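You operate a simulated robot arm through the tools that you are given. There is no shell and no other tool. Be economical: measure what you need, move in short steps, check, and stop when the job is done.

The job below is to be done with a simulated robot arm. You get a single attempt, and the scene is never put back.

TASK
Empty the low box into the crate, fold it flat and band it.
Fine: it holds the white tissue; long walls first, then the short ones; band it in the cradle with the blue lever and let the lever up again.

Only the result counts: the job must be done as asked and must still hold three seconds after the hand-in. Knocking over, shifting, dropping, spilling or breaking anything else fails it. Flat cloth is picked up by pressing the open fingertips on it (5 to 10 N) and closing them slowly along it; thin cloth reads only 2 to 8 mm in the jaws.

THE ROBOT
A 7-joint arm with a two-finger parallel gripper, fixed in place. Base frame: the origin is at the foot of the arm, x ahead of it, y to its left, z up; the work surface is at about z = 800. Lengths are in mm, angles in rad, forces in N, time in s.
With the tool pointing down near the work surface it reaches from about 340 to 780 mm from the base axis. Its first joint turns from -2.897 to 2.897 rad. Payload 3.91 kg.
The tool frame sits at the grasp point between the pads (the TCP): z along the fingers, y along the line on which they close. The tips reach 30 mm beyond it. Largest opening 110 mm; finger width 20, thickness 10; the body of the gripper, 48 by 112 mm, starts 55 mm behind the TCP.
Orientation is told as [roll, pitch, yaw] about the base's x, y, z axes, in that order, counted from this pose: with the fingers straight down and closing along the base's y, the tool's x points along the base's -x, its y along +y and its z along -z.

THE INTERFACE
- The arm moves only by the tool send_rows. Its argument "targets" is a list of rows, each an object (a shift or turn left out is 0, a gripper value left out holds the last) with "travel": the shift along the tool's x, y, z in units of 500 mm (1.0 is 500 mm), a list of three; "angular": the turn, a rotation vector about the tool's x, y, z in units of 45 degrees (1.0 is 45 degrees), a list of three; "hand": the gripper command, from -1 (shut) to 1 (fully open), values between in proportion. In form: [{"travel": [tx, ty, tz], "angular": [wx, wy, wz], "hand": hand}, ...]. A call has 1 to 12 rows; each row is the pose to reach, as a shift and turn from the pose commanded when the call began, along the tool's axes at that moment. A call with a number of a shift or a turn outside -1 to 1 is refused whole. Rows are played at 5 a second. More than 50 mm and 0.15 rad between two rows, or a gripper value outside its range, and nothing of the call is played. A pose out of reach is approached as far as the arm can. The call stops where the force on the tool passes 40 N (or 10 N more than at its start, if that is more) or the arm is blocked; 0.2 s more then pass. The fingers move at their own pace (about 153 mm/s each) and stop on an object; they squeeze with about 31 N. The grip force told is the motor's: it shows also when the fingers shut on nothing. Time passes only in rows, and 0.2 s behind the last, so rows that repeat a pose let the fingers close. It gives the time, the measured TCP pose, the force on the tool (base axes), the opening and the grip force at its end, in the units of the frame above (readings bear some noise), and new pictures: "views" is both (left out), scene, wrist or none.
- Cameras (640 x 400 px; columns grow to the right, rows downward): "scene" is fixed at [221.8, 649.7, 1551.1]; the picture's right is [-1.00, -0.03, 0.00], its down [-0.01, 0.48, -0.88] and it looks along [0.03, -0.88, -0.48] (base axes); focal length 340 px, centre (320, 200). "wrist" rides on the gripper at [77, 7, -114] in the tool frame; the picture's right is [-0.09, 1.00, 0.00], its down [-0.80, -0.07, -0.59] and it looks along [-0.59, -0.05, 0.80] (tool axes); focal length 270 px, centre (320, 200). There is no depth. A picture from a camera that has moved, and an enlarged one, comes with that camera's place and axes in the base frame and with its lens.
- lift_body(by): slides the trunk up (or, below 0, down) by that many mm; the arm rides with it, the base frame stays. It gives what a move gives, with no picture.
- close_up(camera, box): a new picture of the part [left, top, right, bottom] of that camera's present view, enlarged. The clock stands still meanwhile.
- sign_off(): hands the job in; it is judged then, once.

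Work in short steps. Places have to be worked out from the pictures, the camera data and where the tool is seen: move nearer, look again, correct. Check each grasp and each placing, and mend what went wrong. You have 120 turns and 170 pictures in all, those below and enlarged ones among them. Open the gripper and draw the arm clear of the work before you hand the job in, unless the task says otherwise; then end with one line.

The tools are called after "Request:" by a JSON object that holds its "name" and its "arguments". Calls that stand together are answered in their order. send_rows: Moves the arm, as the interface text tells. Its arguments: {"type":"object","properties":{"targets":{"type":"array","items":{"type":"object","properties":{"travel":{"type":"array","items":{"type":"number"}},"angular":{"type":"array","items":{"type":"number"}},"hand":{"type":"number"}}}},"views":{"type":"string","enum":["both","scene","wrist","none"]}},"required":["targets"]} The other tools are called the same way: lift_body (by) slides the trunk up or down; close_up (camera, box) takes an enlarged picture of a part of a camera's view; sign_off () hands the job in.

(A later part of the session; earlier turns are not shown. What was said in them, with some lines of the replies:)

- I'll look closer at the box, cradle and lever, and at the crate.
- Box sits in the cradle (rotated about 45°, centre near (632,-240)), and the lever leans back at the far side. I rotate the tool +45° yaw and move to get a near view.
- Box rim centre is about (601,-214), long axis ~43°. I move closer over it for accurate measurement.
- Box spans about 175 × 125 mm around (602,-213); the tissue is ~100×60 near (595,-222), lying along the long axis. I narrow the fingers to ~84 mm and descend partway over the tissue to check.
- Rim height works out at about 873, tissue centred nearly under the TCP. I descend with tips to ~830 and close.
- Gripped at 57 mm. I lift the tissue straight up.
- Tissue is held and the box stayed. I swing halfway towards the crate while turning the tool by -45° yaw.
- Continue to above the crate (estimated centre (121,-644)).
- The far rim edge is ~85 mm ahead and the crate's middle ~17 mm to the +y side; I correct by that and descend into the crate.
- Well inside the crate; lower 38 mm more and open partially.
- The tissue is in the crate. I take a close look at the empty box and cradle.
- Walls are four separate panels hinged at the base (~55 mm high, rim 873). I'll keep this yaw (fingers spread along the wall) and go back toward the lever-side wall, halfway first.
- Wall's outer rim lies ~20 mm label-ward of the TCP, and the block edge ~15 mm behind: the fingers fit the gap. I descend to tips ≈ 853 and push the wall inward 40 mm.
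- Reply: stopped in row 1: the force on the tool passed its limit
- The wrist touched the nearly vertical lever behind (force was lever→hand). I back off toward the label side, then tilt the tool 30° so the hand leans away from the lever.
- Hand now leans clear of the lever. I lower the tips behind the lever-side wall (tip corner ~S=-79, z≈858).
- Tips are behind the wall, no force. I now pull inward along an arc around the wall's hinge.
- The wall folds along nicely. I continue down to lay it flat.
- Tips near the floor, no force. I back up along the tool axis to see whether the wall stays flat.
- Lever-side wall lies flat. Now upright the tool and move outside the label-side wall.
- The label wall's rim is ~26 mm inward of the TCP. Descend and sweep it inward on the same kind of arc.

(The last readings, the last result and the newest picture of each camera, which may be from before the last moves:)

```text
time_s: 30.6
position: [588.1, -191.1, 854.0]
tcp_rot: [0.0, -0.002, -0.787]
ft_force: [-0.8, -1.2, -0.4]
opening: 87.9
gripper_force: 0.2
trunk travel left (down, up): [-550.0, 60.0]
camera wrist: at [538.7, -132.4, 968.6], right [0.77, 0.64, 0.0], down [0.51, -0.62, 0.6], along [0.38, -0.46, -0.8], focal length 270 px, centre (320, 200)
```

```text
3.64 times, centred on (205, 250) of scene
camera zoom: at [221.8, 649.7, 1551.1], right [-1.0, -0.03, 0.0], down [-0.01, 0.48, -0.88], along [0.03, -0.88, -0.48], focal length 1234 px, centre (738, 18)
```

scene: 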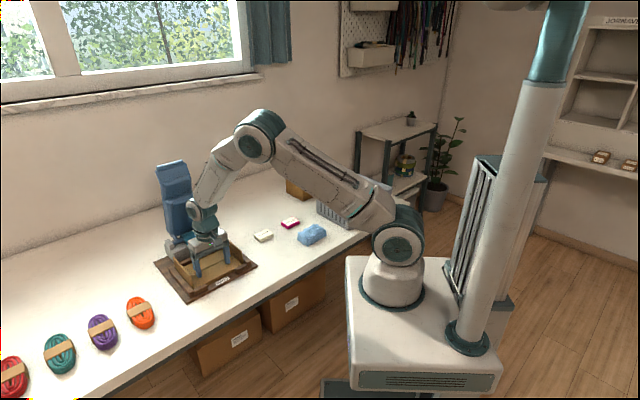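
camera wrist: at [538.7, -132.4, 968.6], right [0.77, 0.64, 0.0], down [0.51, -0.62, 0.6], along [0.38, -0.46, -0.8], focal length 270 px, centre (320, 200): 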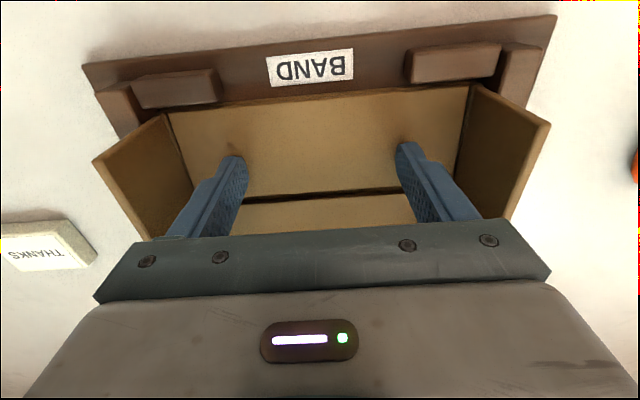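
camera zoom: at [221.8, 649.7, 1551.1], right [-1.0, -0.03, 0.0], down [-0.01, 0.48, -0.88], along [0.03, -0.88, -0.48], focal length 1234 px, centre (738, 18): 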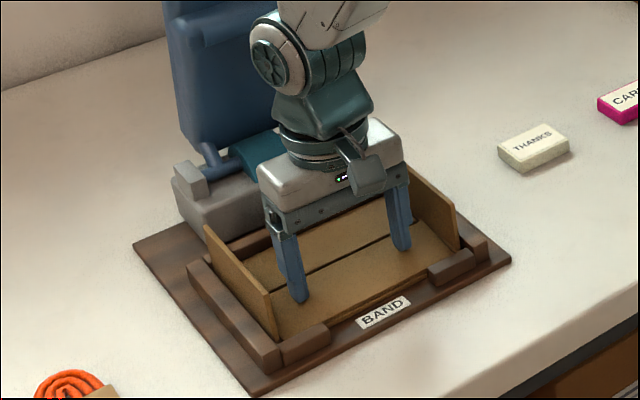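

Both long walls are flat. Now lift, close the fingers, and go outside the near short wall (-L end).

Request:
{"name": "send_rows", "arguments": {"targets": [{"travel": [0, 0, -0.08]}, {"travel": [0, 0, -0.17], "hand": -1}, {"travel": [0, 0, -0.252]}, {"travel": [-0.025, -0.08, -0.252]}, {"travel": [-0.05, -0.16, -0.252]}, {"travel": [-0.05, -0.24, -0.252]}, {"travel": [-0.05, -0.24, -0.252]}]}}

Request:
{"name": "close_up", "arguments": {"camera": "scene", "box": [145, 195, 265, 305]}}

```text
time_s: 32.2
position: [521.9, -292.5, 981.1]
tcp_rot: [-0.001, -0.003, -0.788]
ft_force: [0.0, -0.4, -0.7]
opening: 0.1
gripper_force: 31.1
trunk travel left (down, up): [-550.0, 60.0]
camera wrist: at [471.4, -233.5, 1095.9], right [0.77, 0.64, 0.0], down [0.52, -0.62, 0.6], along [0.38, -0.46, -0.8], focal length 270 px, centre (320, 200)
```

scene: 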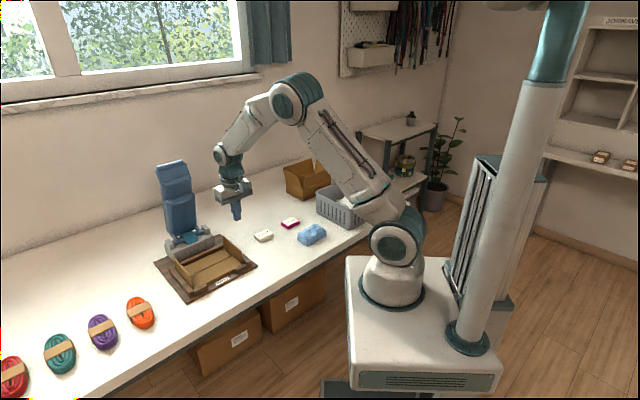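
wrist: 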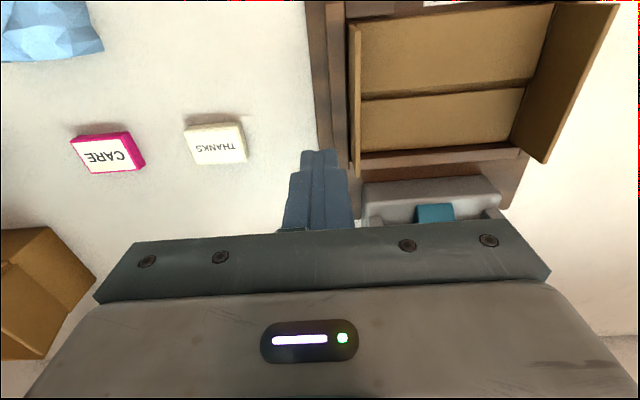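

```text
3.64 times, centred on (205, 250) of scene
camera zoom: at [221.8, 649.7, 1551.1], right [-1.0, -0.03, 0.0], down [-0.01, 0.48, -0.88], along [0.03, -0.88, -0.48], focal length 1234 px, centre (738, 18)
```

zoom: 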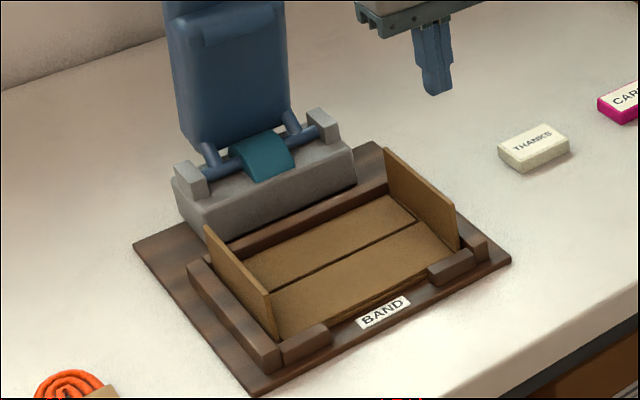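

Near short wall's outer face is ~29 mm from the TCP along L, centred. Descend and fold it inward.

Request:
{"name": "send_rows", "arguments": {"targets": [{"travel": [0, 0, 0.08]}, {"travel": [0, 0, 0.15]}, {"travel": [0, 0, 0.186]}, {"travel": [0, 0.038, 0.186]}, {"travel": [0, 0.058, 0.186]}, {"travel": [0, 0.078, 0.192]}, {"travel": [0, 0.092, 0.204]}, {"travel": [0, 0.104, 0.218]}, {"travel": [0, 0.116, 0.23]}, {"travel": [0, 0.12, 0.24]}, {"travel": [0, 0.122, 0.246]}, {"travel": [0, 0.122, 0.246]}]}}

Request:
{"name": "close_up", "arguments": {"camera": "scene", "box": [145, 195, 265, 305]}}

```text
time_s: 34.8
position: [563.8, -249.3, 857.1]
tcp_rot: [-0.001, -0.002, -0.785]
ft_force: [0.6, -0.1, -0.3]
opening: 0.2
gripper_force: 32.0
trunk travel left (down, up): [-550.0, 60.0]
camera wrist: at [515.3, -191.1, 972.5], right [0.77, 0.64, 0.0], down [0.51, -0.62, 0.6], along [0.38, -0.46, -0.8], focal length 270 px, centre (320, 200)
```

scene: 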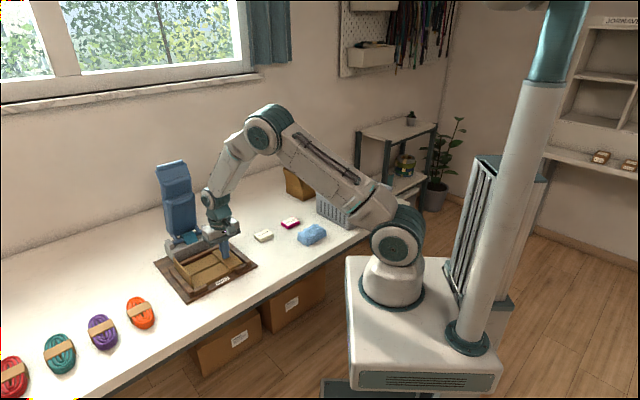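
wrist: 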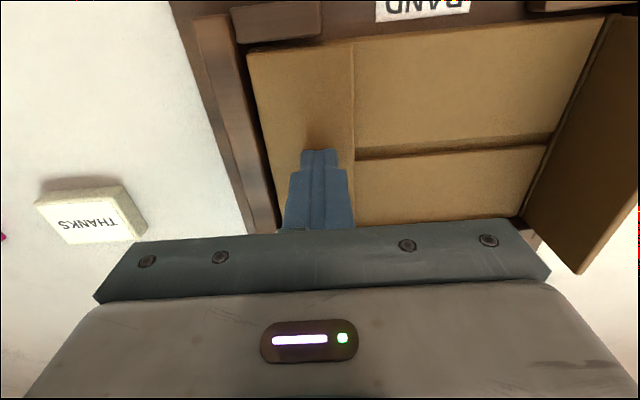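

```text
3.64 times, centred on (205, 250) of scene
camera zoom: at [221.8, 649.7, 1551.1], right [-1.0, -0.03, 0.0], down [-0.01, 0.48, -0.88], along [0.03, -0.88, -0.48], focal length 1234 px, centre (738, 18)
```

zoom: 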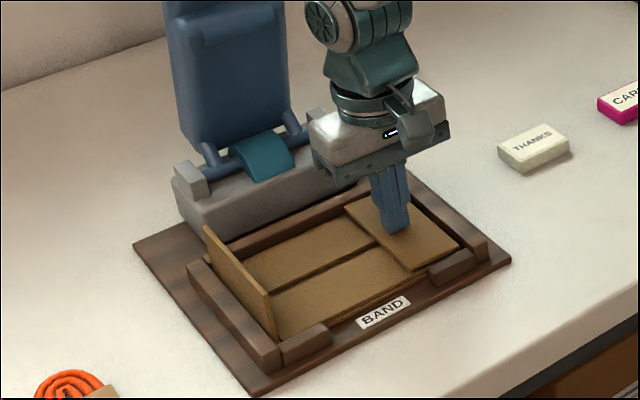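

That wall is down. Lift and go beyond the far short wall (+L end).

Request:
{"name": "send_rows", "arguments": {"targets": [{"travel": [0, 0, -0.08]}, {"travel": [0, 0, -0.17]}, {"travel": [0, 0, -0.246]}, {"travel": [0, 0.085, -0.246]}, {"travel": [0, 0.17, -0.246]}, {"travel": [0, 0.255, -0.246]}, {"travel": [0, 0.34, -0.246]}, {"travel": [0, 0.34, -0.246]}]}}

Request:
{"name": "close_up", "arguments": {"camera": "scene", "box": [145, 195, 265, 305]}}

```text
time_s: 36.6
position: [685.0, -131.0, 979.6]
tcp_rot: [0.001, -0.004, -0.789]
ft_force: [-0.6, 0.3, 0.0]
opening: 0.1
gripper_force: 31.4
trunk travel left (down, up): [-550.0, 60.0]
camera wrist: at [634.7, -72.4, 1094.2], right [0.77, 0.64, 0.0], down [0.51, -0.62, 0.6], along [0.38, -0.46, -0.8], focal length 270 px, centre (320, 200)
```

scene: 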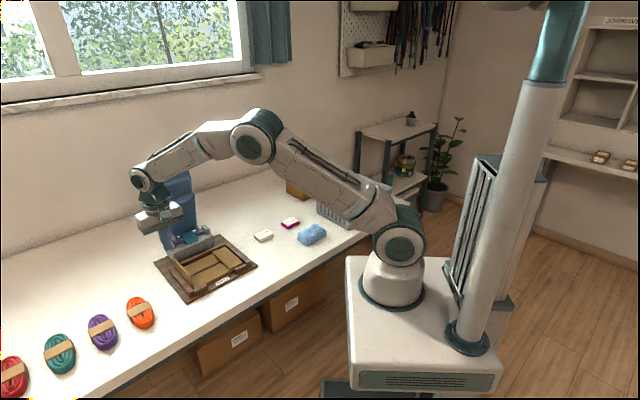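
wrist: 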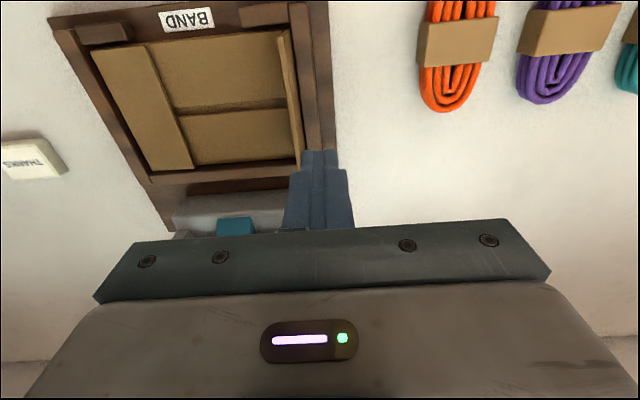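

```text
3.64 times, centred on (205, 250) of scene
camera zoom: at [221.8, 649.7, 1551.1], right [-1.0, -0.03, 0.0], down [-0.01, 0.48, -0.88], along [0.03, -0.88, -0.48], focal length 1234 px, centre (738, 18)
```

zoom: 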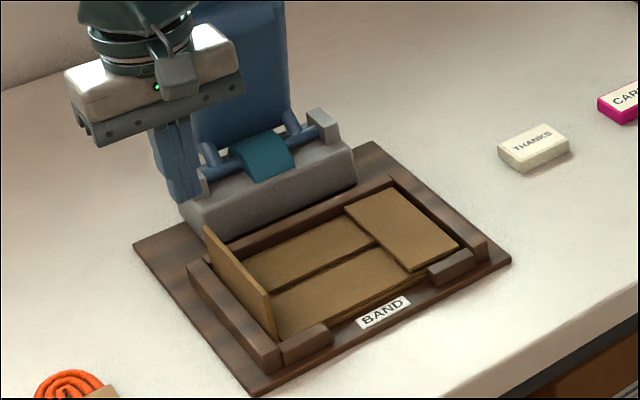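

The far short wall's rim is ~18–25 mm inside the TCP. I shift 4 mm outwards, descend and fold it inward.

Request:
{"name": "send_rows", "arguments": {"targets": [{"travel": [0, 0.008, 0.08]}, {"travel": [0, 0.008, 0.15]}, {"travel": [0, 0.008, 0.184]}, {"travel": [0, -0.03, 0.184]}, {"travel": [0, -0.054, 0.184]}, {"travel": [0, -0.074, 0.19]}, {"travel": [0, -0.088, 0.202]}, {"travel": [0, -0.1, 0.216]}, {"travel": [0, -0.112, 0.228]}, {"travel": [0, -0.116, 0.238]}, {"travel": [0, -0.118, 0.244]}, {"travel": [0, -0.118, 0.244]}]}}

Request:
{"name": "close_up", "arguments": {"camera": "scene", "box": [145, 195, 265, 305]}}

```text
time_s: 39.2
position: [642.3, -174.4, 856.9]
tcp_rot: [0.001, -0.001, -0.787]
ft_force: [-0.3, -0.9, -0.5]
opening: 0.0
gripper_force: 31.3
trunk travel left (down, up): [-550.0, 60.0]
camera wrist: at [593.2, -114.9, 972.3], right [0.77, 0.64, 0.0], down [0.51, -0.62, 0.6], along [0.38, -0.46, -0.8], focal length 270 px, centre (320, 200)
```

scene: 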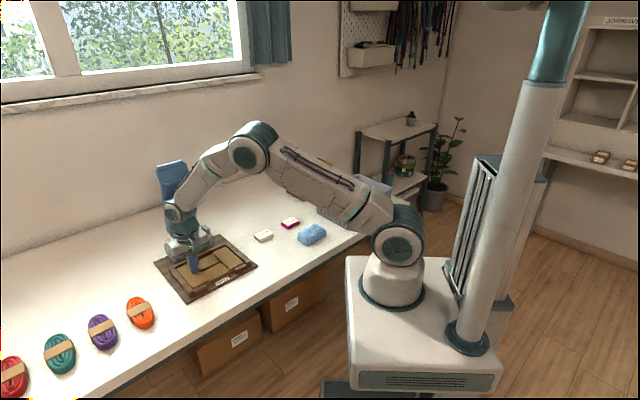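
wrist: 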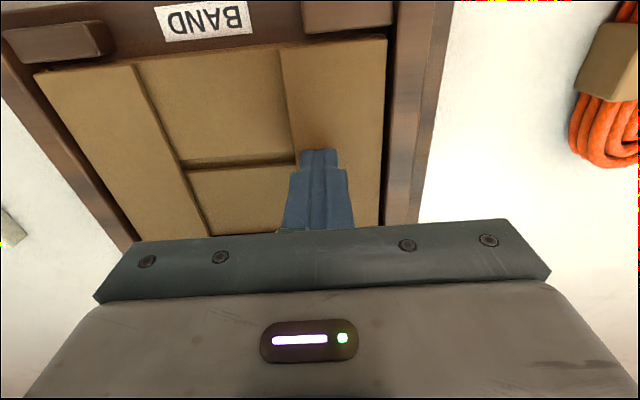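

```text
3.64 times, centred on (205, 250) of scene
camera zoom: at [221.8, 649.7, 1551.1], right [-1.0, -0.03, 0.0], down [-0.01, 0.48, -0.88], along [0.03, -0.88, -0.48], focal length 1234 px, centre (738, 18)
```

zoom: 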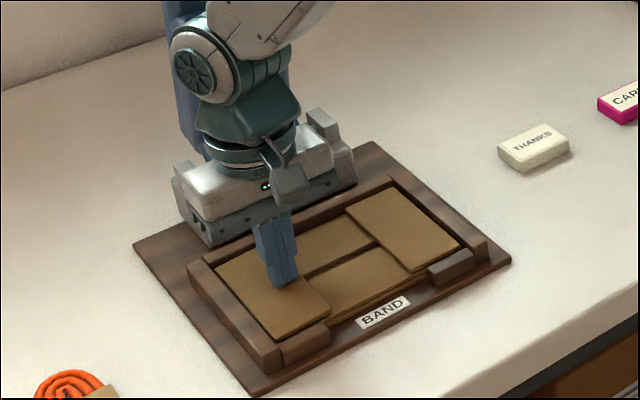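

All four walls are flat. Next the lever: I lift, tilt the tool 45° (hand leaning away from lever), and look at the lever from its front at z≈1200.

Request:
{"name": "send_rows", "arguments": {"targets": [{"travel": [0, 0, -0.09]}, {"travel": [0, 0, -0.18]}, {"travel": [0, 0, -0.27]}, {"travel": [0, -0.02, -0.35], "angular": [0, -0.167, 0], "hand": -0.1}, {"travel": [0, -0.04, -0.43], "angular": [0, -0.333, 0]}, {"travel": [-0.02, -0.06, -0.5], "angular": [0, -0.5, 0]}, {"travel": [-0.04, -0.08, -0.57], "angular": [0, -0.667, 0]}, {"travel": [-0.06, -0.1, -0.63], "angular": [0, -0.833, 0]}, {"travel": [-0.08, -0.1, -0.686], "angular": [0, -1, 0]}, {"travel": [-0.098, -0.1, -0.686], "angular": [0, -1, 0]}]}}

```text
time_s: 41.4
position: [643.7, -244.3, 1199.5]
tcp_rot: [0.0, -0.787, -0.787]
ft_force: [-0.2, 1.2, -0.5]
opening: 49.6
gripper_force: 0.1
trunk travel left (down, up): [-550.0, 60.0]
camera wrist: at [553.1, -143.6, 1227.5], right [0.75, 0.66, 0.06], down [0.05, -0.15, 0.99], along [0.66, -0.74, -0.15], focal length 270 px, centre (320, 200)
```

scene: 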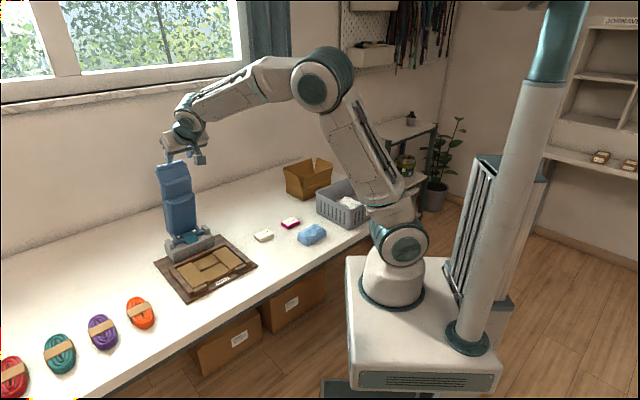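
wrist: 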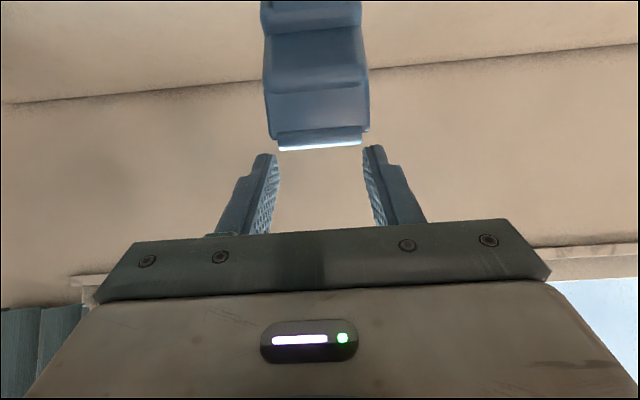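

Lever top measured at S≈-171, z≈1137, width ~84 mm, centred L≈3. I move the fingers over its top (tips above 1170) to beyond its back.

Request:
{"name": "send_rows", "arguments": {"targets": [{"travel": [-0.0534, -0.002, 0.0534]}, {"travel": [-0.1068, -0.004, 0.1068]}, {"travel": [-0.16, -0.006, 0.16]}, {"travel": [-0.2135, -0.007, 0.2135]}, {"travel": [-0.2135, -0.007, 0.2135]}]}}

Request:
{"name": "close_up", "arguments": {"camera": "scene", "box": [120, 90, 240, 210]}}

```text
time_s: 42.6
position: [745.6, -348.3, 1199.8]
tcp_rot: [0.0, -0.786, -0.789]
ft_force: [0.1, -0.3, -0.3]
opening: 49.4
gripper_force: 0.1
trunk travel left (down, up): [-550.0, 60.0]
camera wrist: at [655.1, -249.1, 1226.3], right [0.75, 0.66, 0.06], down [0.05, -0.15, 0.99], along [0.66, -0.74, -0.15], focal length 270 px, centre (320, 200)
```

scene: 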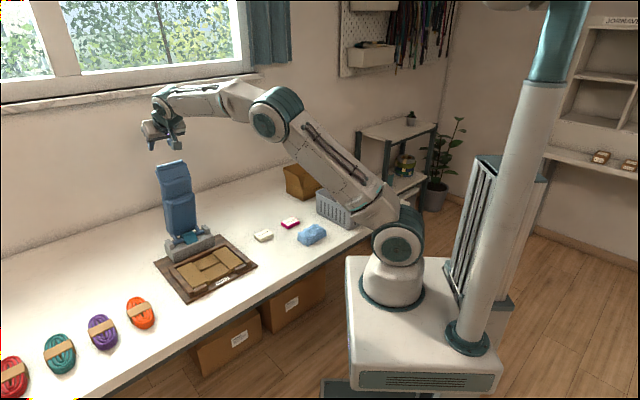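
wrist: 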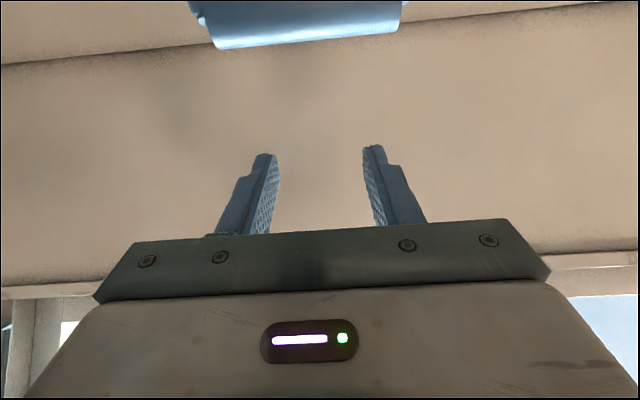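

```text
3.33 times, centred on (180, 150) of scene
camera zoom: at [221.8, 649.7, 1551.1], right [-1.0, -0.03, 0.0], down [-0.01, 0.48, -0.88], along [0.03, -0.88, -0.48], focal length 1132 px, centre (787, 367)
```

zoom: 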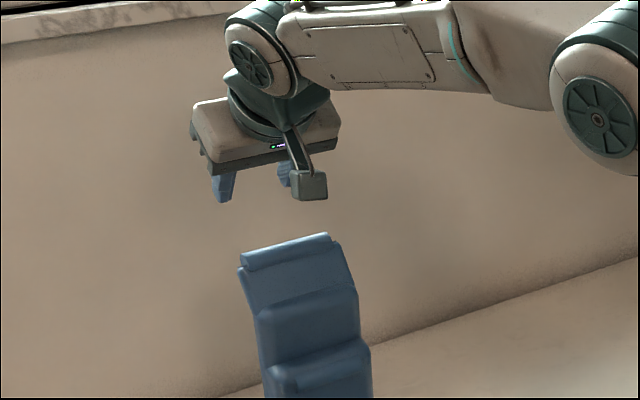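

The lever handle's back edge is at S≈-176, z≈1138. I lower the fingers behind it and begin pulling toward the box.

Request:
{"name": "send_rows", "arguments": {"targets": [{"travel": [0.041, 0, 0.034]}, {"travel": [0.082, 0, 0.068]}, {"travel": [0.105, 0, 0.042]}, {"travel": [0.1357, 0, 0.0085]}, {"travel": [0.165, 0, -0.016]}, {"travel": [0.1937, 0, -0.041]}, {"travel": [0.1937, 0, -0.041]}]}}

Request:
{"name": "close_up", "arguments": {"camera": "scene", "box": [120, 110, 270, 310]}}

```text
time_s: 44.2
position: [688.6, -292.5, 1144.8]
tcp_rot: [-0.002, -0.787, -0.789]
ft_force: [0.6, -0.3, 0.3]
opening: 49.4
gripper_force: 0.1
trunk travel left (down, up): [-550.0, 60.0]
camera wrist: at [597.9, -193.2, 1172.1], right [0.75, 0.66, 0.06], down [0.05, -0.15, 0.99], along [0.66, -0.74, -0.15], focal length 270 px, centre (320, 200)
```

scene: 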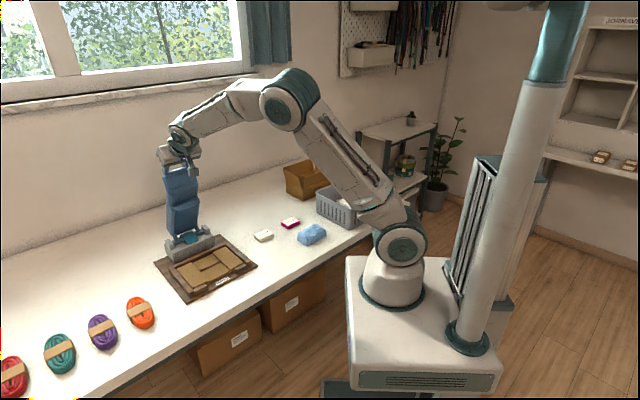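
wrist: 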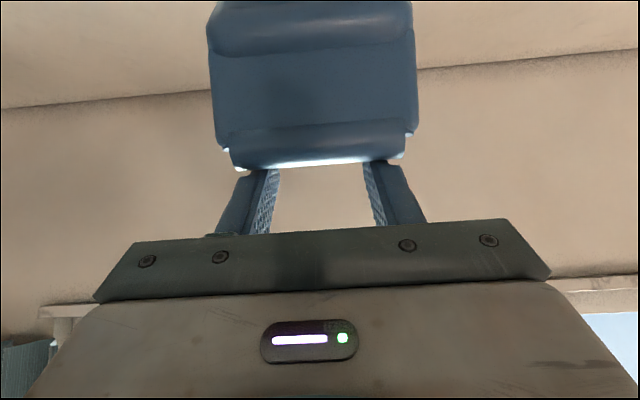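

```text
2.00 times, centred on (195, 210) of scene
camera zoom: at [221.8, 649.7, 1551.1], right [-1.0, -0.03, 0.0], down [-0.01, 0.48, -0.88], along [0.03, -0.88, -0.48], focal length 679 px, centre (570, 180)
```

zoom: 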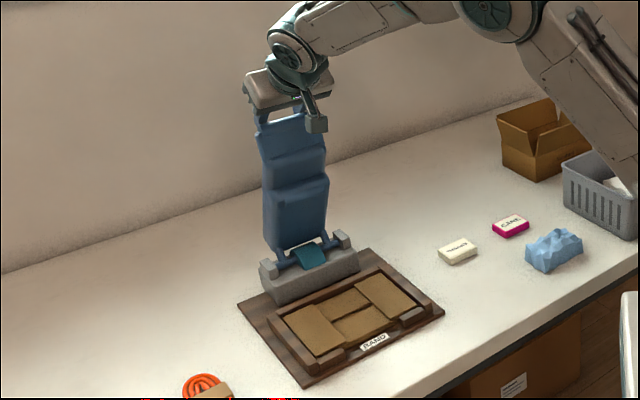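

Lever follows with almost no force. Continue the arc to ~60°.

Request:
{"name": "send_rows", "arguments": {"targets": [{"travel": [0.0566, 0, -0.0396]}, {"travel": [0.1166, 0, -0.0686]}, {"travel": [0.1873, 0, -0.094]}, {"travel": [0.253, 0, -0.106]}, {"travel": [0.328, 0, -0.1131]}, {"travel": [0.3987, 0, -0.116]}, {"travel": [0.4574, 0, -0.1039]}, {"travel": [0.4574, 0, -0.1039]}]}}

Request:
{"name": "close_up", "arguments": {"camera": "scene", "box": [120, 110, 270, 310]}}

```text
time_s: 46.0
position: [546.6, -151.3, 1022.4]
tcp_rot: [0.0, -0.788, -0.788]
ft_force: [-0.2, 0.6, -0.3]
opening: 49.3
gripper_force: 0.3
trunk travel left (down, up): [-550.0, 60.0]
camera wrist: at [457.1, -50.3, 1048.1], right [0.75, 0.66, 0.06], down [0.05, -0.15, 0.99], along [0.66, -0.74, -0.15], focal length 270 px, centre (320, 200)
```

scene: 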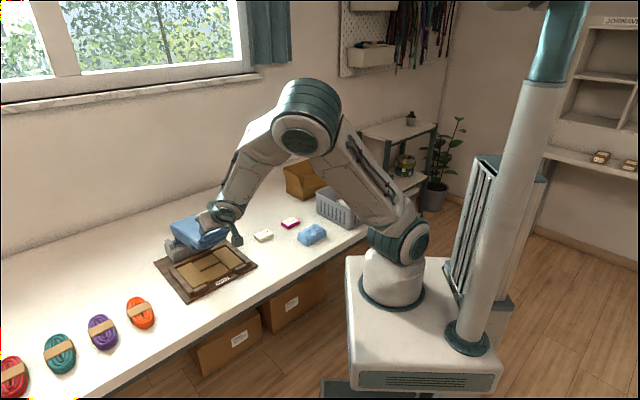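
wrist: 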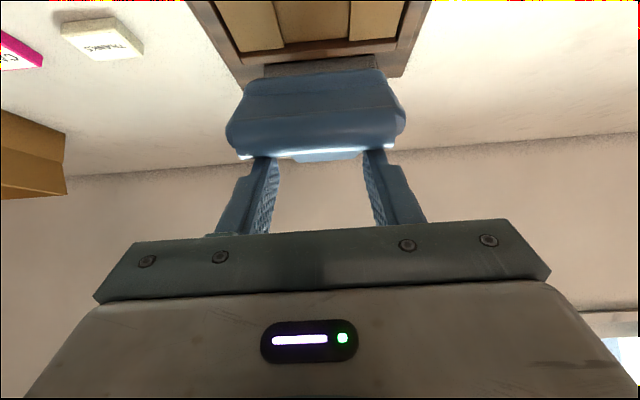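

```text
2.00 times, centred on (195, 210) of scene
camera zoom: at [221.8, 649.7, 1551.1], right [-1.0, -0.03, 0.0], down [-0.01, 0.48, -0.88], along [0.03, -0.88, -0.48], focal length 679 px, centre (570, 180)
```

zoom: 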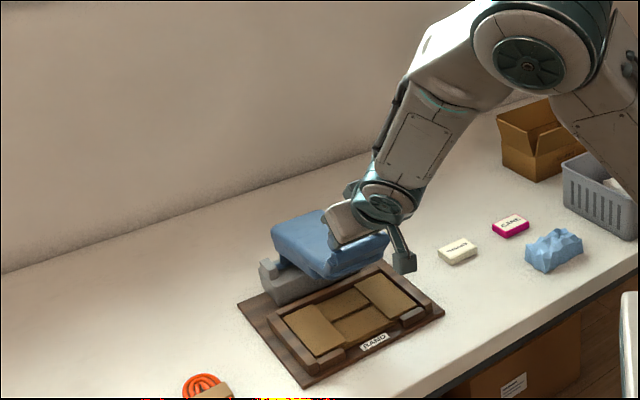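

Lever at ~60° and following. Continue down to ~84°.

Request:
{"name": "send_rows", "arguments": {"targets": [{"travel": [0.0583, 0, 0.0209]}, {"travel": [0.09, 0, 0.0361]}, {"travel": [0.1212, 0, 0.0513]}, {"travel": [0.1587, 0, 0.0761]}, {"travel": [0.1864, 0, 0.0964]}, {"travel": [0.1864, 0, 0.0964]}]}}

Request:
{"name": "close_up", "arguments": {"camera": "scene", "box": [130, 170, 280, 310]}}

```text
time_s: 47.4
position: [523.5, -129.5, 922.2]
tcp_rot: [0.0, -0.788, -0.787]
ft_force: [-0.6, -1.2, 1.4]
opening: 49.4
gripper_force: 0.2
trunk travel left (down, up): [-550.0, 60.0]
camera wrist: at [433.1, -28.8, 948.6], right [0.75, 0.66, 0.06], down [0.05, -0.15, 0.99], along [0.66, -0.74, -0.15], focal length 270 px, centre (320, 200)
```

scene: 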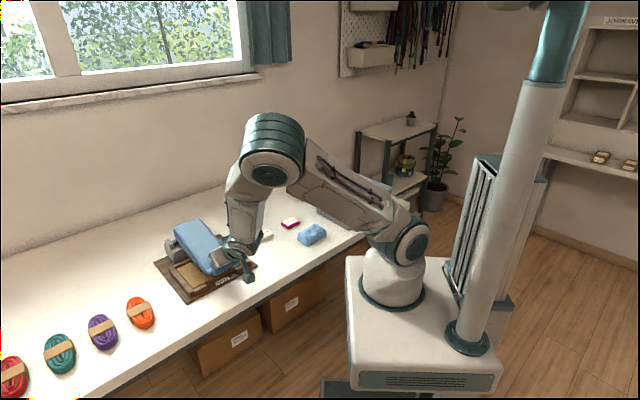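
wrist: 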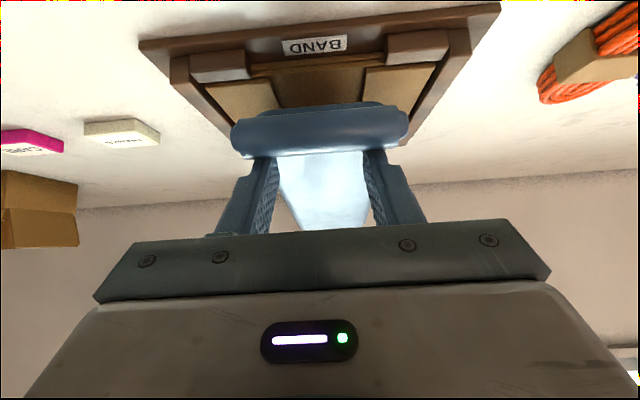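

```text
2.86 times, centred on (205, 240) of scene
camera zoom: at [221.8, 649.7, 1551.1], right [-1.0, -0.03, 0.0], down [-0.01, 0.48, -0.88], along [0.03, -0.88, -0.48], focal length 970 px, centre (649, 86)
```

zoom: 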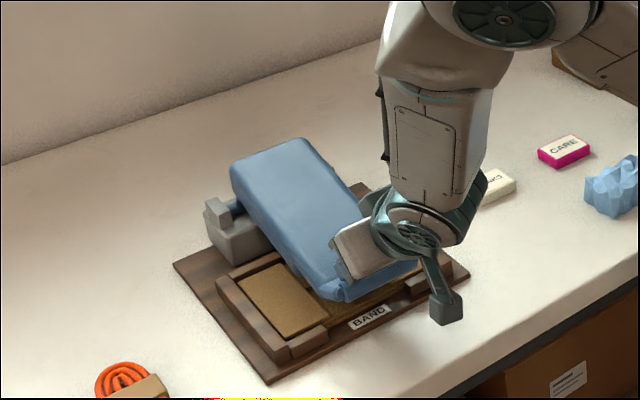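

Lever nearly down, light force. I continue pressing in small steps until it bottoms.

Request:
{"name": "send_rows", "arguments": {"targets": [{"travel": [0.0127, 0, 0.0099]}, {"travel": [0.0255, 0, 0.0198]}, {"travel": [0.0368, 0, 0.0311]}, {"travel": [0.0467, 0, 0.0438]}, {"travel": [0.0467, 0, 0.0438]}]}}

Request:
{"name": "close_up", "arguments": {"camera": "scene", "box": [130, 170, 280, 310]}}

```text
time_s: 48.6
position: [524.2, -128.4, 889.6]
tcp_rot: [-0.001, -0.788, -0.787]
ft_force: [0.1, -0.9, 1.0]
opening: 49.6
gripper_force: 0.2
trunk travel left (down, up): [-550.0, 60.0]
camera wrist: at [433.2, -28.7, 916.3], right [0.75, 0.66, 0.06], down [0.05, -0.15, 0.99], along [0.66, -0.74, -0.15], focal length 270 px, centre (320, 200)
```

scene: 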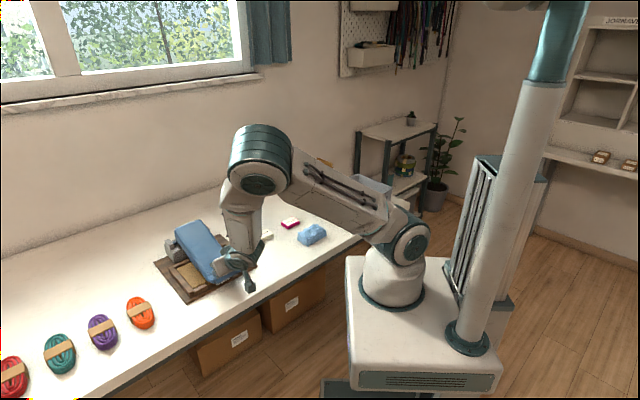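
wrist: 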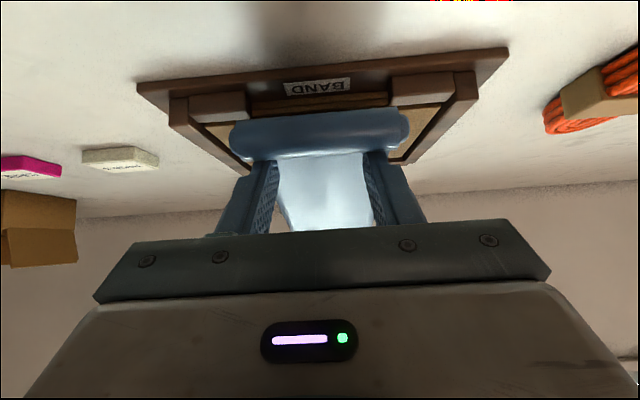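

```text
2.86 times, centred on (205, 240) of scene
camera zoom: at [221.8, 649.7, 1551.1], right [-1.0, -0.03, 0.0], down [-0.01, 0.48, -0.88], along [0.03, -0.88, -0.48], focal length 970 px, centre (649, 86)
```

zoom: 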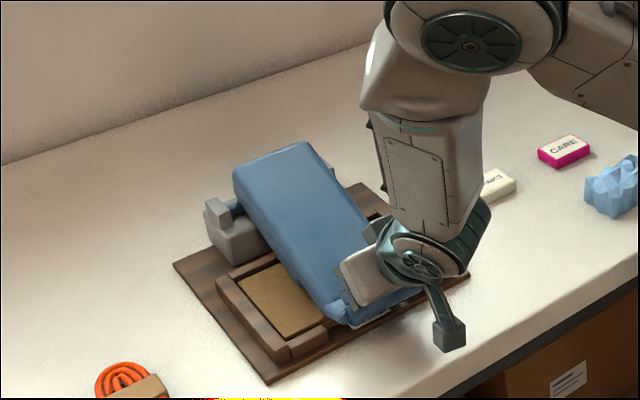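

Still moving freely; keep pressing in 6 mm steps.

Request:
{"name": "send_rows", "arguments": {"targets": [{"travel": [0.0085, 0, 0.0085]}, {"travel": [0.0156, 0, 0.0184]}, {"travel": [0.0226, 0, 0.0283]}, {"travel": [0.0297, 0, 0.0382]}, {"travel": [0.0368, 0, 0.0481]}, {"travel": [0.0368, 0, 0.0481]}]}}

Request:
{"name": "close_up", "arguments": {"camera": "scene", "box": [130, 170, 280, 310]}}

```text
time_s: 49.4
position: [526.5, -132.1, 877.4]
tcp_rot: [0.009, -0.804, -0.796]
ft_force: [-2.3, -3.4, 15.9]
opening: 46.6
gripper_force: 0.0
trunk travel left (down, up): [-550.0, 60.0]
stopped in row 4: the force on the tool passed its limit (the readings are from after the stop); the commanded pose is now the measured one
camera wrist: at [436.5, -31.4, 902.3], right [0.75, 0.66, 0.07], down [0.04, -0.15, 0.99], along [0.66, -0.74, -0.13], focal length 270 px, centre (320, 200)
```

scene: 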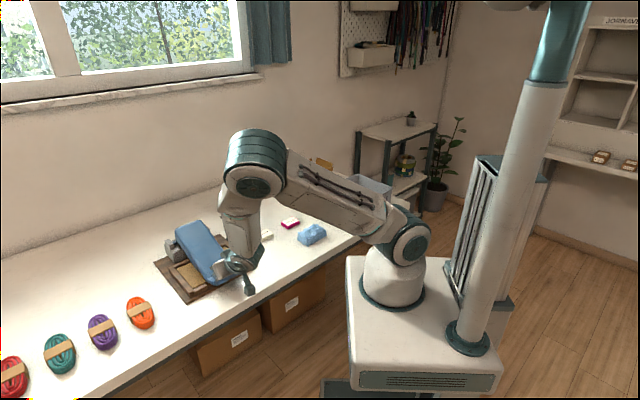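
wrist: 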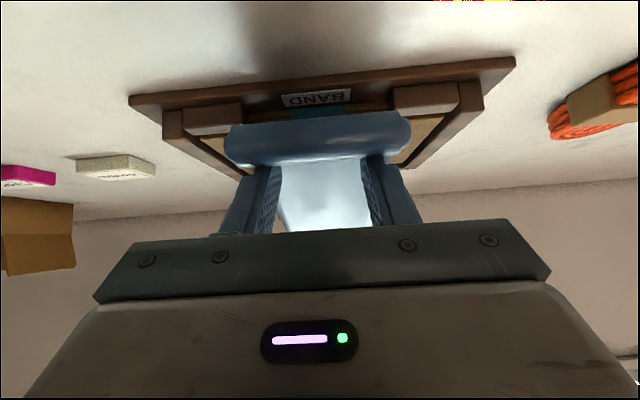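

```text
2.86 times, centred on (205, 240) of scene
camera zoom: at [221.8, 649.7, 1551.1], right [-1.0, -0.03, 0.0], down [-0.01, 0.48, -0.88], along [0.03, -0.88, -0.48], focal length 970 px, centre (649, 86)
```

zoom: 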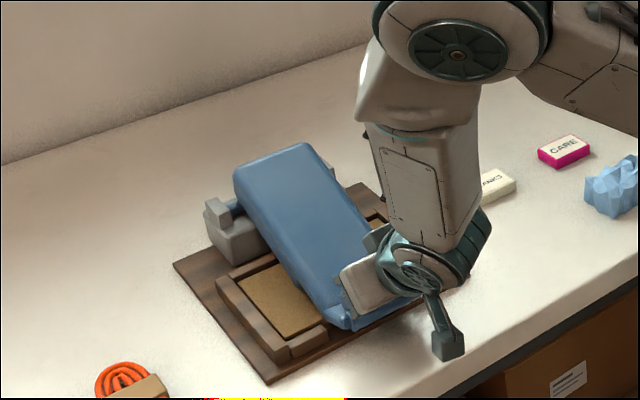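

It bottomed (force limit) and a teal band now appears on the box's label edge. I ease up along the arc and see whether the lever rises by itself.

Request:
{"name": "send_rows", "arguments": {"targets": [{"travel": [-0.014, 0, -0.014]}, {"travel": [-0.042, 0, -0.042]}, {"travel": [-0.07, 0, -0.07]}, {"travel": [-0.07, 0, -0.07]}]}}

Request:
{"name": "close_up", "arguments": {"camera": "scene", "box": [130, 170, 280, 310]}}

```text
time_s: 50.4
position: [527.7, -129.6, 927.8]
tcp_rot: [0.007, -0.8, -0.791]
ft_force: [0.4, -0.2, 0.3]
opening: 49.2
gripper_force: 0.0
trunk travel left (down, up): [-550.0, 60.0]
camera wrist: at [435.6, -29.7, 952.5], right [0.75, 0.66, 0.07], down [0.04, -0.15, 0.99], along [0.66, -0.74, -0.14], focal length 270 px, centre (320, 200)
```

scene: 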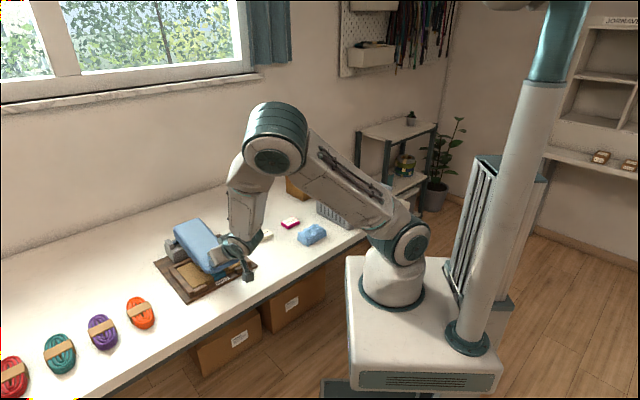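
wrist: 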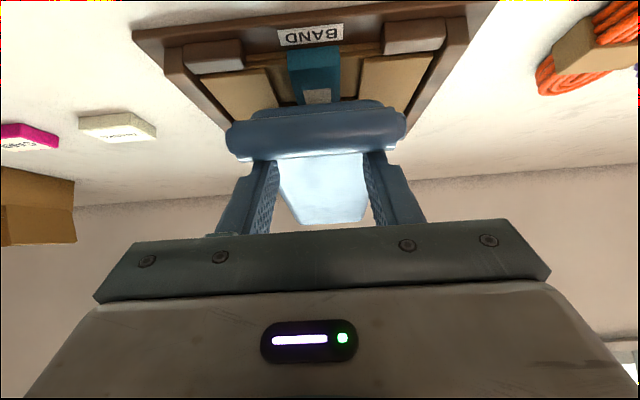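

```text
2.86 times, centred on (205, 240) of scene
camera zoom: at [221.8, 649.7, 1551.1], right [-1.0, -0.03, 0.0], down [-0.01, 0.48, -0.88], along [0.03, -0.88, -0.48], focal length 970 px, centre (649, 86)
```

zoom: 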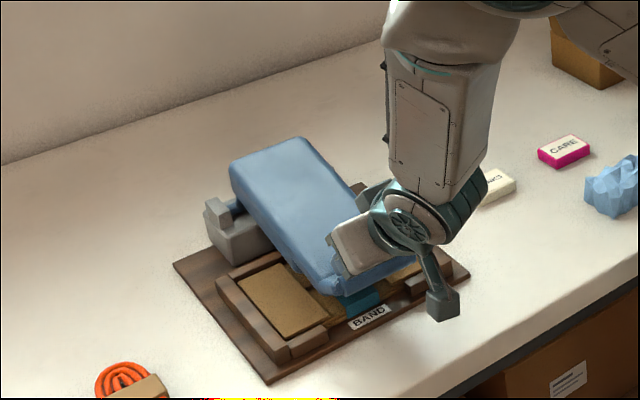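

The lever is sprung and follows up; the teal band is on the box. I guide it back up along the arc.

Request:
{"name": "send_rows", "arguments": {"targets": [{"travel": [-0.0453, 0, -0.0357]}, {"travel": [-0.0916, 0, -0.0598]}, {"travel": [-0.1738, 0, -0.088]}, {"travel": [-0.2426, 0, -0.1005]}, {"travel": [-0.305, 0, -0.1025]}, {"travel": [-0.392, 0, -0.0815]}, {"travel": [-0.461, 0, -0.0677]}, {"travel": [-0.5317, 0, -0.0413]}, {"travel": [-0.5976, 0, -0.002]}, {"travel": [-0.656, 0, 0.044]}, {"travel": [-0.697, 0, 0.083]}, {"travel": [-0.697, 0, 0.083]}]}}

Request:
{"name": "close_up", "arguments": {"camera": "scene", "box": [120, 110, 270, 310]}}

```text
time_s: 53.0
position: [718.5, -324.1, 1146.7]
tcp_rot: [0.008, -0.797, -0.792]
ft_force: [1.7, -0.5, 2.1]
opening: 49.4
gripper_force: 0.1
trunk travel left (down, up): [-550.0, 60.0]
camera wrist: at [627.8, -224.7, 1171.7], right [0.75, 0.66, 0.07], down [0.04, -0.15, 0.99], along [0.66, -0.74, -0.14], focal length 270 px, centre (320, 200)
```

scene: 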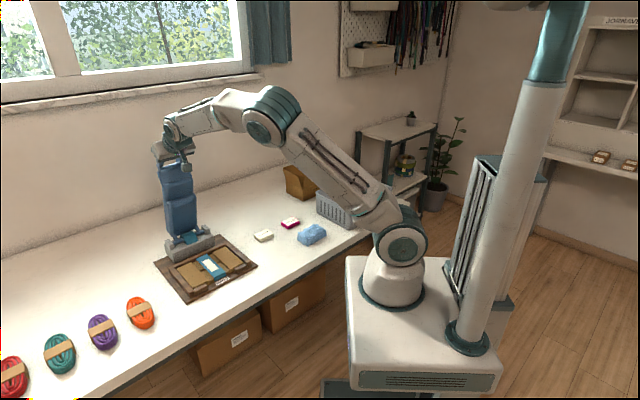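
wrist: 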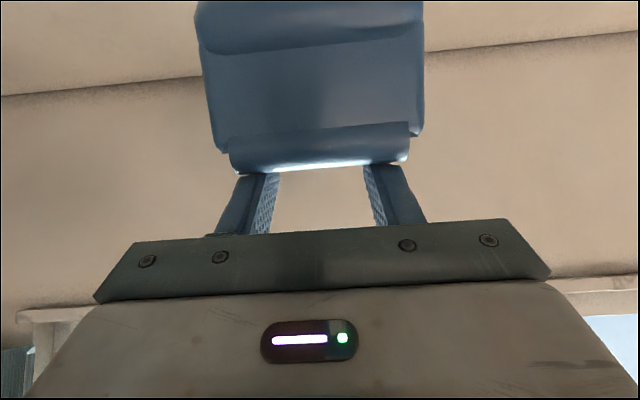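

```text
2.00 times, centred on (195, 210) of scene
camera zoom: at [221.8, 649.7, 1551.1], right [-1.0, -0.03, 0.0], down [-0.01, 0.48, -0.88], along [0.03, -0.88, -0.48], focal length 679 px, centre (570, 180)
```

zoom: 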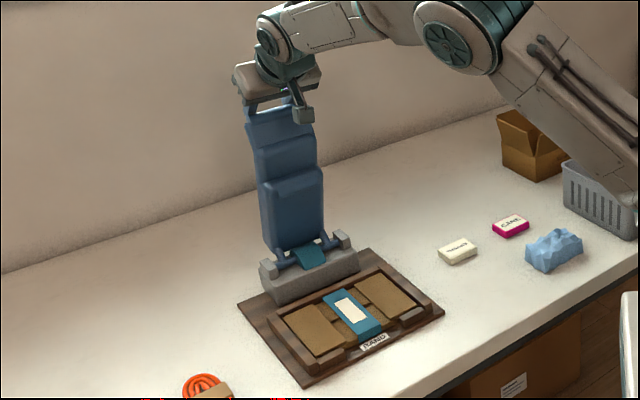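

Lever nearly back up. I back off the last bit so it settles, then raise the fingers over it and withdraw.

Request:
{"name": "send_rows", "arguments": {"targets": [{"travel": [-0.05, 0, 0.0516]}, {"travel": [-0.05, 0, 0.0516]}, {"travel": [-0.115, 0, -0.011]}, {"travel": [-0.179, 0, -0.074]}, {"travel": [-0.129, 0, -0.1255]}, {"travel": [-0.066, 0, -0.19]}, {"travel": [-0.0036, 0, -0.2545]}, {"travel": [0.045, 0, -0.319]}, {"travel": [0.045, 0, -0.319]}]}}

Request:
{"name": "close_up", "arguments": {"camera": "scene", "box": [130, 140, 280, 310]}}

Request:
{"name": "close_up", "arguments": {"camera": "scene", "box": [250, 140, 400, 250]}}

```text
time_s: 55.0
position: [626.5, -232.1, 1241.0]
tcp_rot: [0.006, -0.797, -0.792]
ft_force: [-0.4, 0.8, 0.7]
opening: 49.2
gripper_force: 0.0
trunk travel left (down, up): [-550.0, 60.0]
camera wrist: at [535.6, -132.5, 1265.7], right [0.75, 0.66, 0.07], down [0.04, -0.15, 0.99], along [0.66, -0.74, -0.14], focal length 270 px, centre (320, 200)
```

scene: 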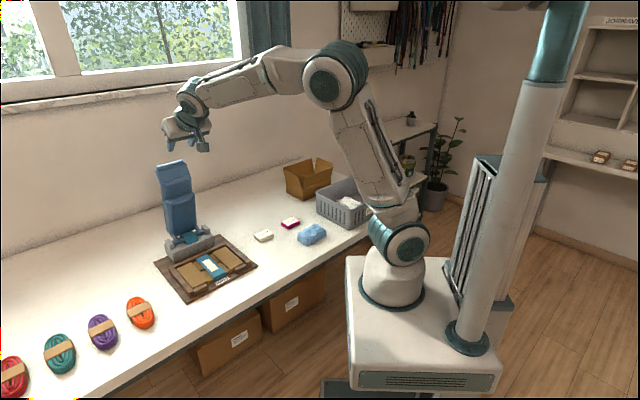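
wrist: 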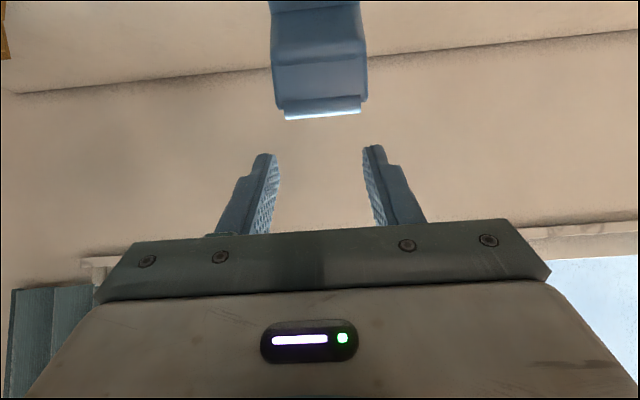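

```text
2.35 times, centred on (205, 225) of scene
camera zoom: at [221.8, 649.7, 1551.1], right [-1.0, -0.03, 0.0], down [-0.01, 0.48, -0.88], along [0.03, -0.88, -0.48], focal length 799 px, centre (591, 141)
```

zoom: 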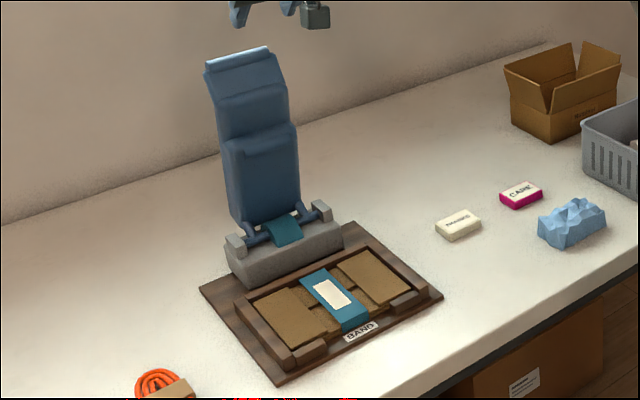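

```text
3.64 times, centred on (325, 195) of scene
camera zoom: at [221.8, 649.7, 1551.1], right [-1.0, -0.03, 0.0], down [-0.01, 0.48, -0.88], along [0.03, -0.88, -0.48], focal length 1234 px, centre (302, 218)
```

zoom: 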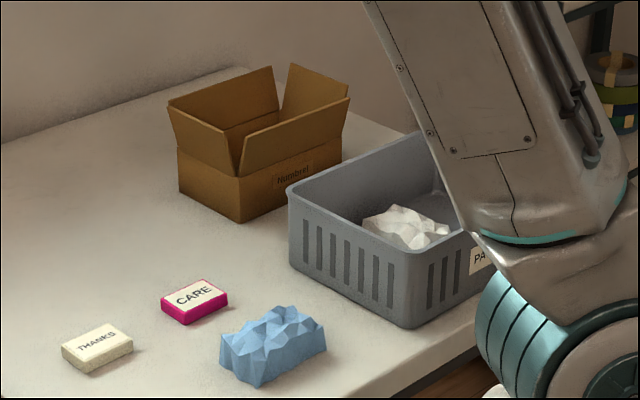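

Everything checks out: the tissue is in the crate, the box is flat and banded, and the lever is back at its start angle. I open the gripper fully and draw up and away before handing in.

Request:
{"name": "send_rows", "arguments": {"targets": [{"travel": [0, 0, -0.08], "hand": 1}, {"travel": [0, 0, -0.12]}, {"travel": [0, 0, -0.12]}, {"travel": [0, 0, -0.12]}, {"travel": [0, 0, -0.12]}], "views": "scene"}}

```text
time_s: 56.2
position: [595.3, -200.3, 1282.1]
tcp_rot: [0.005, -0.799, -0.791]
ft_force: [-1.0, 0.8, -0.7]
opening: 110.1
gripper_force: 0.0
trunk travel left (down, up): [-550.0, 60.0]
```

scene: 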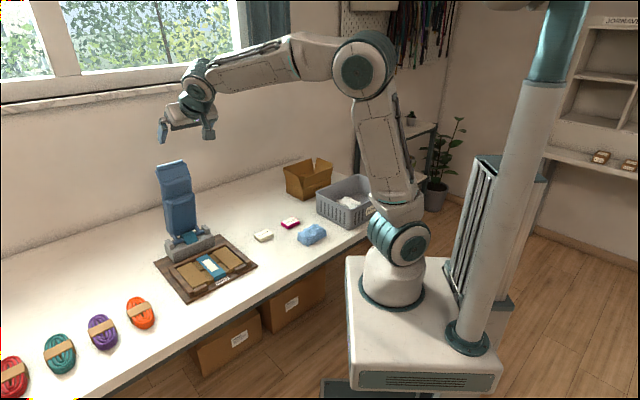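

The scene is stable, the arm is clear and the gripper is open, so I hand in.

Request:
{"name": "sign_off", "arguments": {}}

```text
The job is handed in.
```

I handed the job in: the white tissue is in the crate, the box is folded flat (long walls first, then short) and banded in the cradle, and the lever is back up; nothing else looked shifted, though the wrist briefly bumped the lever before folding.
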